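You operate a simulated robot arm through the tools that you are given. There is no shell and no other tool. Be economical: measure what you need, move in short steps, check, and stop when the job is done.

Carry out the task below with a simulated robot arm. There is one attempt and no reset: what you move stays moved.

TASK
Shut the blue case drawer.

It is judged by the outcome, as a careful person would: the job done as asked, and still so three seconds after it is handed in. It fails if anything else is knocked over, pushed out of place, dropped, spilled or broken.

THE ROBOT
A 6-joint arm with a two-finger parallel gripper, fixed in place. Base frame: the origin is at the foot of the arm, x ahead of it, y to its left, z up; the work surface is at about z = 0.019. Lengths are in m, angles in degrees, forces in N, time in s.
With the tool pointing down near the work surface it reaches from about 0.16 to 0.4 m from the base axis. Its first joint turns from -66.0 to 66.0 degrees. Payload 1.57 kg.
Tool frame: the origin (TCP) lies between the finger pads and is the grasp point; the fingertips stand 0.03 m ahead of it; z points along the fingers, y is the line along which they close. The gripper opens to 0.08 m. The fingers are 0.017 m wide and 0.012 m thick; the gripper's body (0.04 by 0.082 m) begins 0.08 m behind the TCP.
Orientation is that of the tool frame in the base frame, as a unit quaternion [w, x, y, z]. With the fingers straight down and closing along the base's y, the tool's x points along the base's -x, its y along +y and its z along -z.

THE INTERFACE
- The arm moves only by the tool arm_command. Its argument "steps" is a list of rows, each a list of 7 numbers: the turn, a rotation vector about the tool's x, y, z in units of 5 degrees (1.0 is 5 degrees), then the shift along the tool's x, y, z in units of 20 mm (1.0 is 20 mm), then the gripper command, from -1 (shut) to 1 (fully open), values between in proportion. In form: [[ax, ay, az, x, y, z, jaw], ...]. A call has 1 to 20 rows; each row shifts and turns the commanded pose from where the row before left it, along the tool's axes as they then stand. A call with a number of a shift or a turn outside -1 to 1 is refused whole. A row lasts 0.2 s, in which the tool goes at most 0.05 m and 8.6 degrees; a call with a longer step from one row to the next is refused whole, and so is a gripper value outside its range. A pose out of reach is approached as far as the arm can. The call stops where the force on the tool passes 40 N (or 10 N more than at its start, if that is more) or the arm is blocked; 0.2 s more then pass. The fingers move at their own pace (about 0.153 m/s each) and stop on an object; they squeeze with about 20 N. The grip force told is the motor's: it shows also when the fingers shut on nothing. Time passes only in rows, and 0.2 s behind the last, so rows that do not move let the fingers close. It gives the time, the measured TCP pose, the force on the tool (base axes), the opening and the grip force at its end, in the units of the frame above (readings bear some noise), and new pictures: "pictures" is both (left out), scene, wrist or none.
- Cameras (640 x 400 px; columns grow to the right, rows downward): "scene" is fixed at [0.0622, -0.3343, 0.4283]; the picture's right is [0.72, -0.69, 0.00], its down [-0.38, -0.40, -0.84] and it looks along [0.58, 0.61, -0.55] (base axes); focal length 330 px, centre (320, 200). "wrist" rides on the gripper at [-0.032, 0, -0.078] in the tool frame; the picture's right is [0.00, -1.00, 0.00], its down [0.97, 0.00, -0.24] and it looks along [0.24, 0.00, 0.97] (tool axes); focal length 218 px, centre (320, 200).
- point_at(camera, pixels): for up to 12 pixels [column, row] of the newest picture of that camera ("zoom" is the newest enlarged one), the place [x, y, z] in the base frame of the surface seen there, good to about 0.003 m. No time passes.
- zoom(camera, box): a new picture of the part [left, top, right, bottom] of that camera's present view, enlarged. No time passes.
- finish_job(): hands the job in; it is judged then, once.

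Work in short steps. Measure before you move; look again where a grasp or a placing could have gone wrong, and mend it. You have 60 turns and 120 pictures in all, the two below and enlarged ones among them. Open the gripper and draw the arm clear of the work before you hand the job in, unless the task says otherwise; then end with one line.

The tools are called after ">>>" as name(argument=value, ...) on one line, values as JSON. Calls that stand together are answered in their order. arm_command: Moves the arm, as the interface text tells. Its arguments: {"type":"object","properties":{"steps":{"type":"array","items":{"type":"array","items":{"type":"number"}}},"pictures":{"type":"string","enum":["both","scene","wrist","none"]}},"required":["steps"]} The other tools are called the same way: point_at (camera, pixels) gives the place of the surface under pixels of a picture; zoom (camera, box) takes an enlarged picture of a part of a camera's view; finish_job () hands the job in.

At the start:

```text
clock: 0.0
ee_pos: [0.265, 0.0142, 0.2412]
orientation: [0.001, 0.001, 1.0, 0.0]
ft_force: [-0.1, 1.0, 0.3]
finger_gap: 0.0803
finger_force: 0.1
```

scene: 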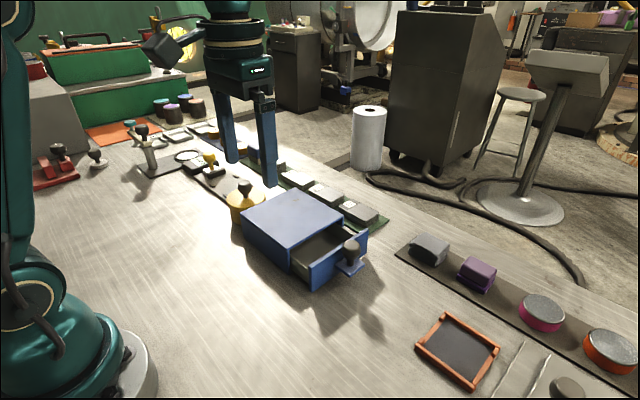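
wrist: 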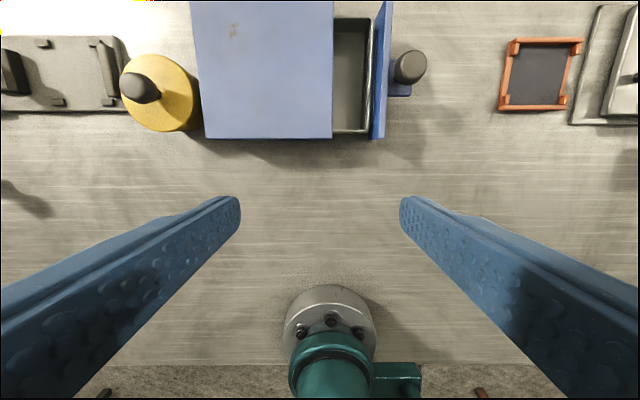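

The blue case's drawer opens toward -y, with its front near scene (340,260). I'll zoom in and measure it.

>>> zoom(camera="scene", box=[220, 160, 400, 300])

>>> point_at(camera="scene", pixels=[[242, 208], [295, 190], [342, 214], [290, 252], [310, 264], [366, 232], [313, 285], [350, 245], [348, 268], [362, 250], [325, 275], [245, 190]])

>>> point_at(camera="wrist", pixels=[[410, 65], [400, 90], [378, 130], [384, 10], [352, 80], [328, 130], [208, 130], [160, 90], [140, 88], [380, 70]])

```text
2.86 times, centred on (310, 230) of scene
```

zoom: 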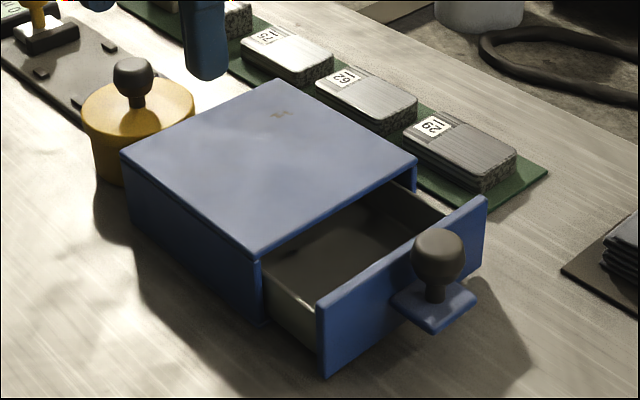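

```text
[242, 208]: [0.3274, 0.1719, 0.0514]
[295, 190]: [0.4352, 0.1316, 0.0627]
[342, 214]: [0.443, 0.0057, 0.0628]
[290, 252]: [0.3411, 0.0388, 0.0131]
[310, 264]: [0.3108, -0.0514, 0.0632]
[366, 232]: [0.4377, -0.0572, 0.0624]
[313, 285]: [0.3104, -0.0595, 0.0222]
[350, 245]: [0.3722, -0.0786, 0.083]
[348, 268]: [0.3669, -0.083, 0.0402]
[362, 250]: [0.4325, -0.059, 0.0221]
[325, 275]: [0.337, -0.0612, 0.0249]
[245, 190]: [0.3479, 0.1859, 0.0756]
```

```text
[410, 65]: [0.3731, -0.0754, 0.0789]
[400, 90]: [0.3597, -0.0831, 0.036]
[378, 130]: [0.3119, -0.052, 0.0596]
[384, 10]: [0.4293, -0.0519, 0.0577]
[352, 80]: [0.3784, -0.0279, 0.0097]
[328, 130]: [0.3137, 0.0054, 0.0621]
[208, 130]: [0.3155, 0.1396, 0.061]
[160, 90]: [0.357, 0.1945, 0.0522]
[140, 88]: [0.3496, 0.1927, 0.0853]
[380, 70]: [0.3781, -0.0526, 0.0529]
```

The drawer's outer face is at about y=-0.06, spanning x 0.31–0.435, with the knob at (0.37,-0.078). The case front is at y≈0.005. I'll turn the tool 90° in the air so the fingers can straddle the knob and push the face evenly toward +y.

>>> arm_command(steps=[[0, 0, 1, 0, 0, 0, 0.5], [0, 0, 1, 0, 0, 0, 0.5], [0, 0, 1, 0, 0, 0, 0.5], [0, 0, 1, 0, 0, 0, 0.5], [0, 0, 1, 0, 0, 0, 0.5], [0, 0, 1, 0, 0, 0, 0.5], [0, 0, 1, 0, 0, 0, 0.5], [0, 0, 1, 0, 0, 0, 0.5], [0, 0, 1, 0, 0, 0, 0.5], [0, 0, 1, 0, 0, 0, 0.5], [0, 0, 1, 0, 0, 0, 0.5], [0, 0, 1, 0, 0, 0, 0.5], [0, 0, 1, 0, 0, 0, 0.5], [0, 0, 1, 0, 0, 0, 0.5], [0, 0, 1, 0, 0, 0, 0.5], [0, 0, 1, 0, 0, 0, 0.5], [0, 0, 1, 0, 0, 0, 0.5], [0, 0, 1, 0, 0, 0, 0.5]], pictures="none")

```text
clock: 3.8
ee_pos: [0.2645, 0.014, 0.243]
orientation: [0.0, 0.708, 0.706, 0.0]
ft_force: [0.3, 0.0, 0.4]
finger_gap: 0.06
finger_force: 0.0
```

Turned as wanted (tool x = +y, tool y = +x). Next I move to (0.372, -0.105, 0.15), in front of the drawer and above the knob.

>>> arm_command(steps=[[0, 0, 0, -1, 0.9, 0, 0.5], [0, 0, 0, -1, 0.9, 0, 0.5], [0, 0, 0, -1, 0.9, 0, 0.5], [0, 0, 0, -1, 0.9, 0, 0.5], [0, 0, 0, -1, 0.9, 0, 0.5], [0, 0, 0, -0.95, 0.87, 0, 0.5], [0, 0, 0, 0, 0, 0.9, 0.5], [0, 0, 0, 0, 0, 0.9, 0.5], [0, 0, 0, 0, 0, 0.9, 0.5], [0, 0, 0, 0, 0, 0.9, 0.5], [0, 0, 0, 0, 0, 0.9, 0.5]])

```text
clock: 6.2
ee_pos: [0.3418, -0.099, 0.1327]
orientation: [0.001, 0.707, 0.707, 0.001]
ft_force: [-0.3, 0.2, 0.0]
finger_gap: 0.06
finger_force: 0.0
out of reach, approached as far as the arm can: row 5, 6
```

scene: 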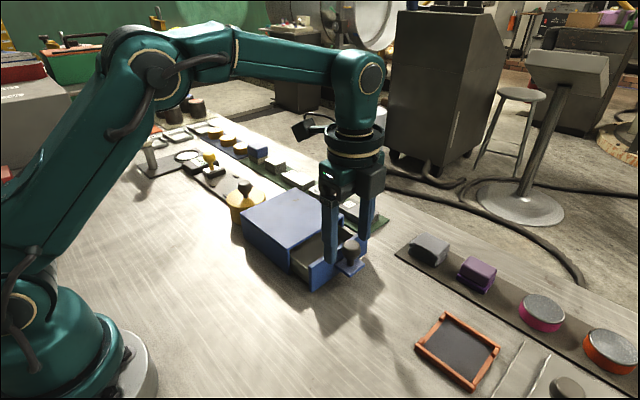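
wrist: 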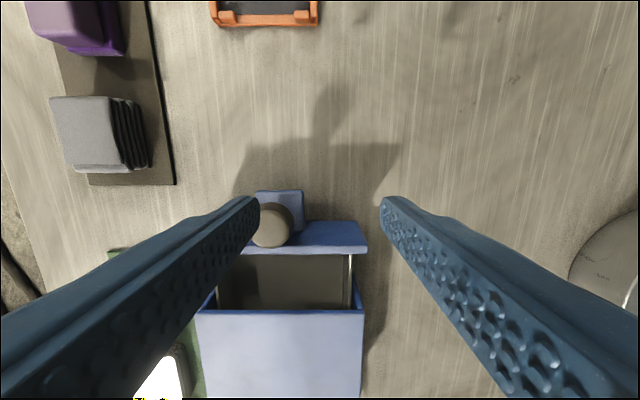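

The height limited reach, so x is only 0.342. I'll shift +x 30 mm and -y 8 mm here, with the tips still above the knob.

>>> arm_command(steps=[[0, 0, 0, -0.2, 0.5, 0, 0.5], [0, 0, 0, -0.2, 0.5, 0, 0.5], [0, 0, 0, 0, 0.5, 0, 0.5], [0, 0, 0, 0, 0, 0, 0.5]])

```text
clock: 7.2
ee_pos: [0.3731, -0.1103, 0.1332]
orientation: [0.001, 0.708, 0.707, 0.0]
ft_force: [0.1, 0.0, -0.3]
finger_gap: 0.06
finger_force: 0.1
```

scene: 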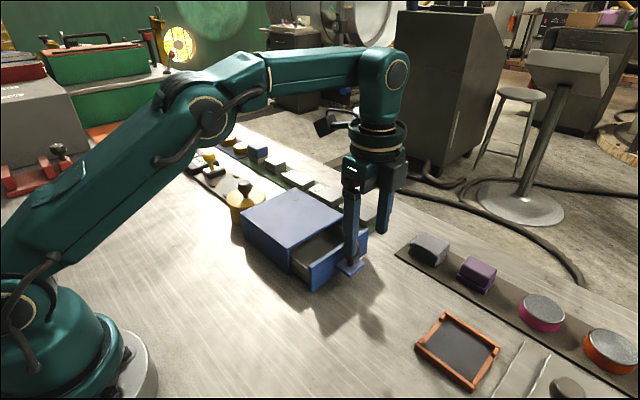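
wrist: 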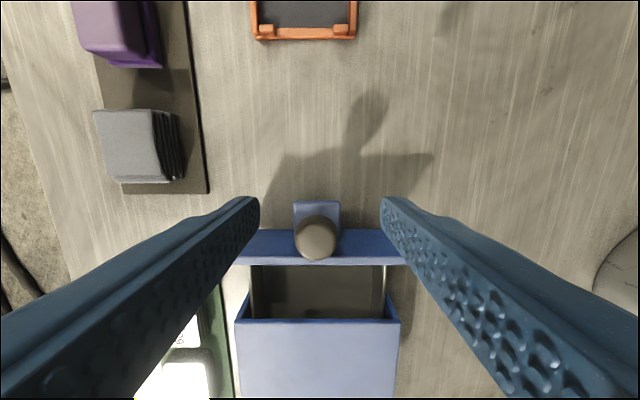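

The fingers are centred around the knob (wrist 318,235). Descending 66 mm in front of the face.

>>> arm_command(steps=[[0, 0, 0, 0, 0, 0.7, 0.5], [0, 0, 0, 0, 0, 0.7, 0.5], [0, 0, 0, 0, 0, 0.7, 0.5], [0, 0, 0, 0, 0, 0.7, 0.5], [0, 0, 0, 0, 0, 0.5, 0.5], [0, 0, 0, 0, 0, 0, 0.5]])

```text
clock: 8.6
ee_pos: [0.3726, -0.1075, 0.0675]
orientation: [0.0, 0.708, 0.707, 0.0]
ft_force: [0.0, -0.5, 0.3]
finger_gap: 0.0601
finger_force: 0.1
```

scene: 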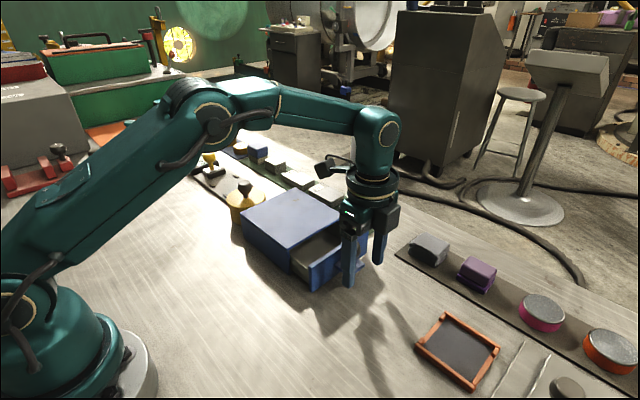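
wrist: 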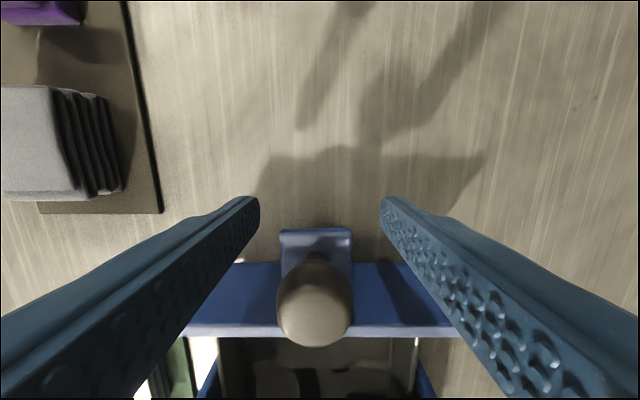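

Fingers straddle the bracket and the face is clear ahead. Pushing slowly toward +y to about y=-0.03.

>>> arm_command(steps=[[0, 0, 0, 0.5, 0, 0, 0.5], [0, 0, 0, 0.5, 0, 0, 0.5], [0, 0, 0, 0.5, 0, 0, 0.5], [0, 0, 0, 0.3, 0, 0, 0.5], [0, 0, 0, 0.3, 0, 0, 0.5], [0, 0, 0, 0.3, 0, 0, 0.5], [0, 0, 0, 0.3, 0, 0, 0.5], [0, 0, 0, 0.3, 0, 0, 0.5], [0, 0, 0, 0.3, 0, 0, 0.5], [0, 0, 0, 0.3, 0, 0, 0.5], [0, 0, 0, 0.3, 0, 0, 0.5]])

```text
clock: 11.0
ee_pos: [0.3731, -0.0302, 0.0679]
orientation: [0.0, 0.708, 0.706, 0.001]
ft_force: [0.2, -0.4, -0.8]
finger_gap: 0.0601
finger_force: 0.0
```

scene: 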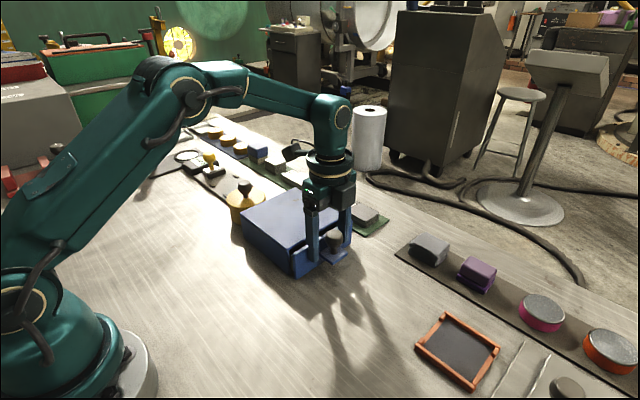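
wrist: 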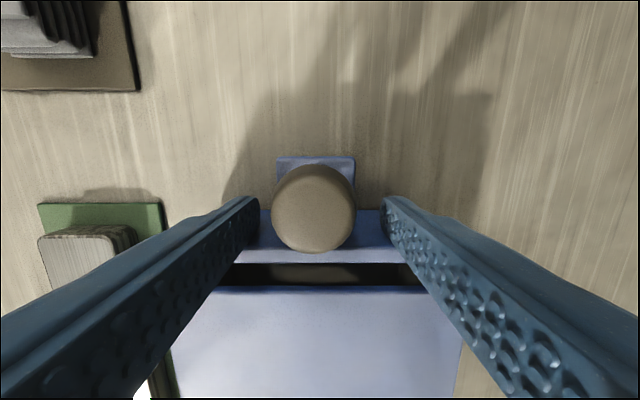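

The drawer slides with almost no force, and a gap of about 15 mm remains. Continuing in small steps.

>>> arm_command(steps=[[0, 0, 0, 0.2, 0, 0, 0.5], [0, 0, 0, 0.2, 0, 0, 0.5], [0, 0, 0, 0.2, 0, 0, 0.5], [0, 0, 0, 0.1, 0, 0, 0.5]])

>>> point_at(camera="wrist", pixels=[[320, 287], [320, 320], [250, 261], [380, 258], [250, 287], [370, 287], [180, 380]])

```text
clock: 12.0
ee_pos: [0.3722, -0.0174, 0.0689]
orientation: [0.002, 0.707, 0.707, 0.0]
ft_force: [1.2, -11.1, -2.6]
finger_gap: 0.0595
finger_force: 0.1
```

scene: 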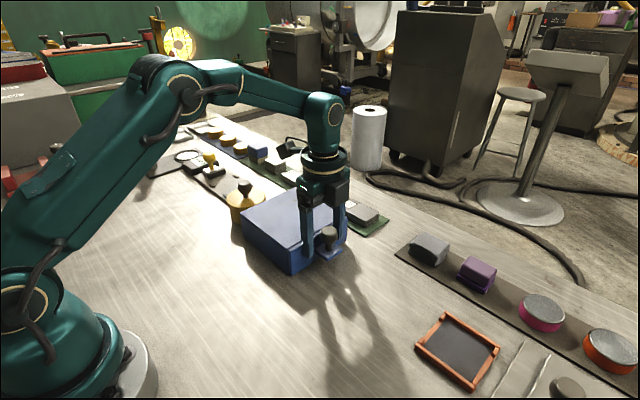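
wrist: 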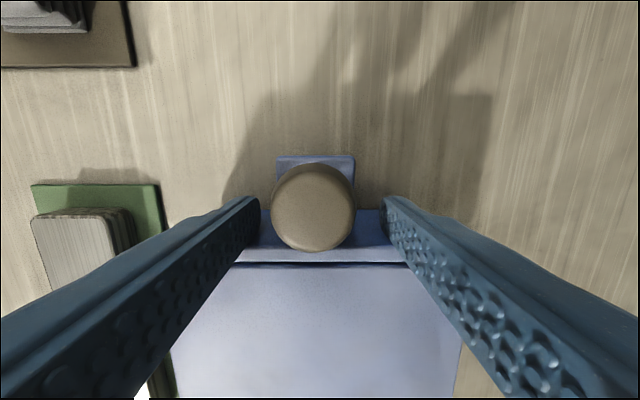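

```text
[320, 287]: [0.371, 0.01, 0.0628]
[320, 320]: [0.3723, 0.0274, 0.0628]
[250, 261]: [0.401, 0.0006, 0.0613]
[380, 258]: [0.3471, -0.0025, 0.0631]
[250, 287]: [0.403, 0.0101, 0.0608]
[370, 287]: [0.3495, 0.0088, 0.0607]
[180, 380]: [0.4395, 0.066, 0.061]
```

Force rose to 11 N and only a thin seam remains at row 265. Zooming in to see whether it's fully shut.

>>> zoom(camera="wrist", box=[220, 210, 420, 310])

>>> zoom(camera="scene", box=[220, 170, 380, 290])

>>> point_at(camera="wrist", pixels=[[330, 258], [330, 262], [330, 265], [330, 268], [330, 272]])

```text
3.20 times, centred on (320, 260) of wrist
```

zoom: 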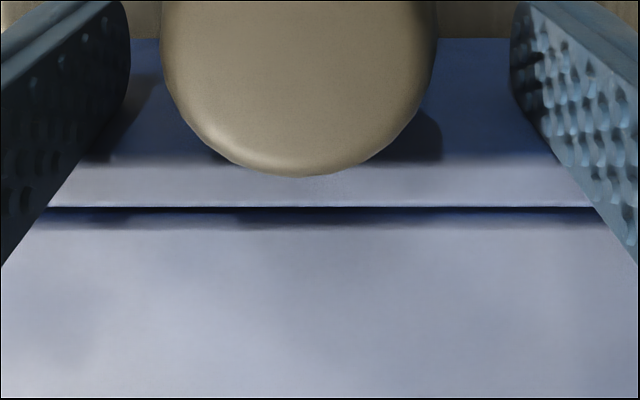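

```text
3.33 times, centred on (300, 230) of scene
```

zoom: 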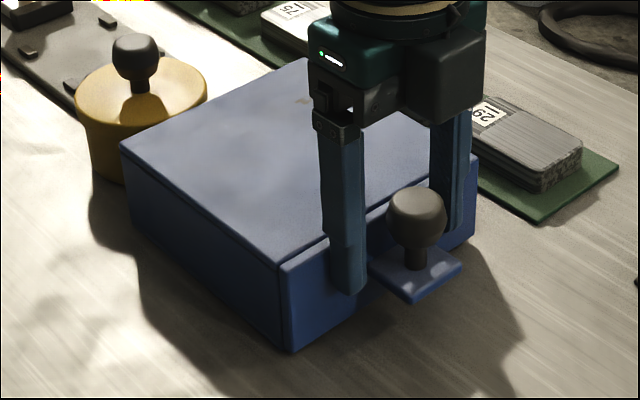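

```text
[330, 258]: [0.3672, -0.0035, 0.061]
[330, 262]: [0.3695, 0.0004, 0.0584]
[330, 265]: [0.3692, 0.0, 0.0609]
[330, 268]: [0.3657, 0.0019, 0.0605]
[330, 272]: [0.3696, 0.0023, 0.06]
```

It looks seated, but I'll press 1.5 mm more to confirm it's against the stop.

>>> arm_command(steps=[[0, 0, 0, 0.075, 0, 0, 0.5], [0, 0, 0, 0, 0, 0, 0.5]])

>>> point_at(camera="scene", pixels=[[242, 208], [250, 213]])

>>> zoom(camera="wrist", box=[220, 210, 420, 310])

```text
clock: 12.6
ee_pos: [0.3725, -0.0169, 0.0678]
orientation: [0.003, 0.707, 0.707, -0.002]
ft_force: [-5.3, -27.2, 1.0]
finger_gap: 0.0595
finger_force: 0.0
```

scene: 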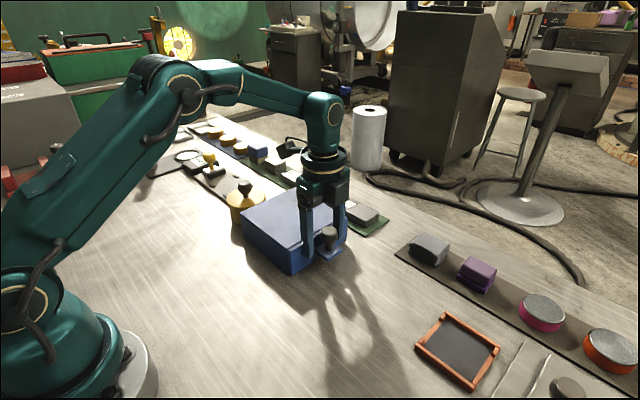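
wrist: 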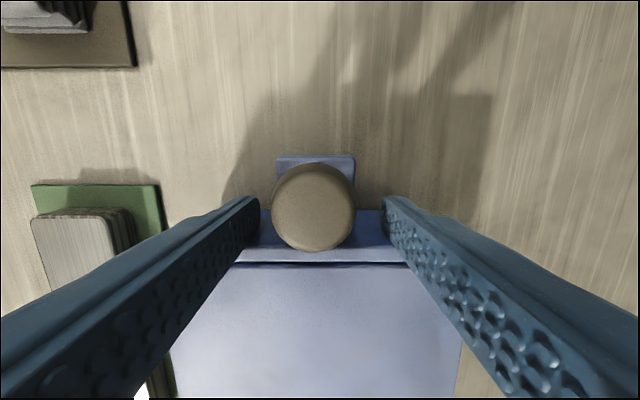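

```text
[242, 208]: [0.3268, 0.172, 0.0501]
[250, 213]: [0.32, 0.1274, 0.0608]
```

```text
3.20 times, centred on (320, 260) of wrist
```

zoom: 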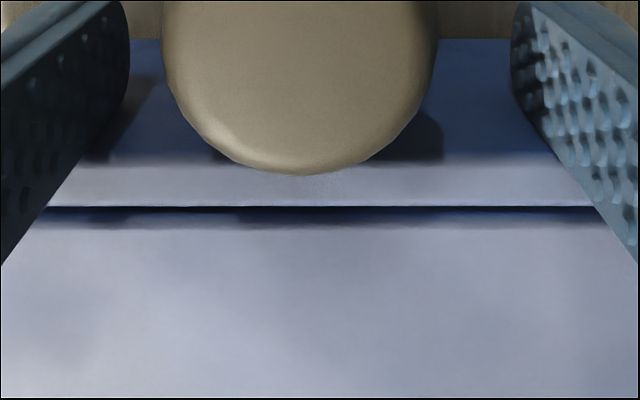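

27 N with no movement and an unchanged seam: the drawer is at its stop and the case hasn't shifted. I'll back straight off in -y, clear of the knob, then rise.

>>> arm_command(steps=[[0, 0, 0, -0.2, 0, 0, 0.5], [0, 0, 0, -0.5, 0, 0, 0.5], [0, 0, 0, -0.8, 0, 0, 0.5], [0, 0, 0, -0.8, 0, 0, 0.5], [0, 0, 0, -0.8, 0, 0, 0.5], [0, 0, 0, 0, 0, -0.7, 0.5], [0, 0, 0, 0, 0, -0.8, 0.5], [0, 0, 0, 0, 0, -0.8, 0.5], [0, 0, 0, 0, 0, -0.8, 0.5], [0, 0, 0, 0, -0.8, -0.8, 1], [0, 0, 0, 0, -0.8, -0.8, 1], [0, 0, 0, 0, -0.8, -0.8, 1], [0, 0, 0, 0, 0, 0, 1]])

>>> zoom(camera="scene", box=[200, 150, 400, 300])

```text
clock: 15.4
ee_pos: [0.324, -0.0772, 0.1763]
orientation: [0.002, 0.708, 0.707, 0.0]
ft_force: [-0.4, -0.6, 0.1]
finger_gap: 0.0799
finger_force: 0.1
```

scene: 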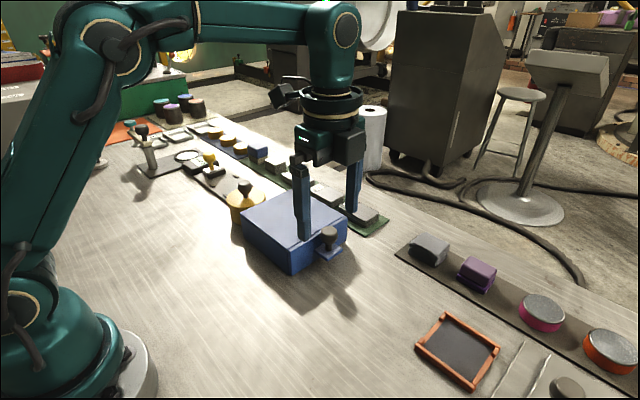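
wrist: 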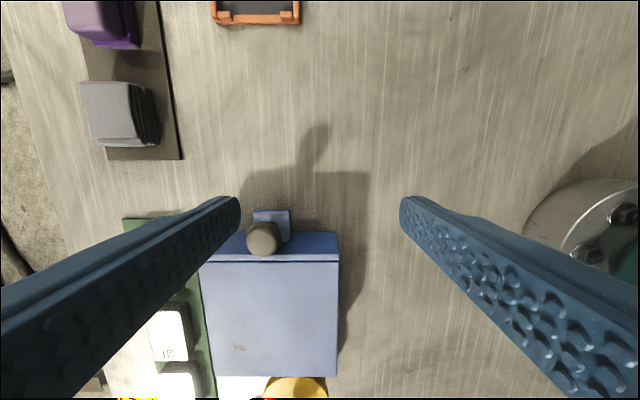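

```text
2.67 times, centred on (300, 225) of scene
```

zoom: 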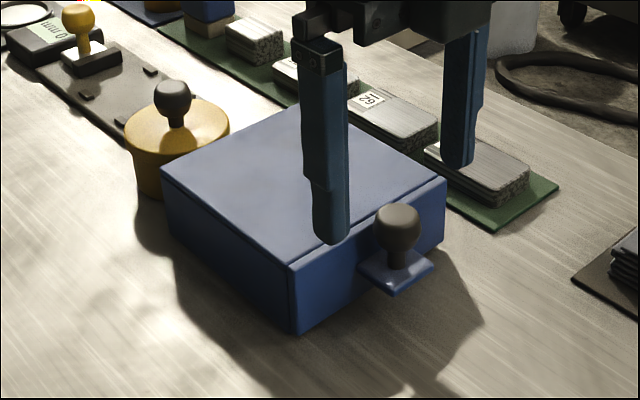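

The drawer stayed shut, everything else is in place, and the arm is clear with the gripper open. Handing in.

>>> finish_job()

```text
The job is handed in.
```

The blue case drawer is pushed fully shut, and nothing else was moved.
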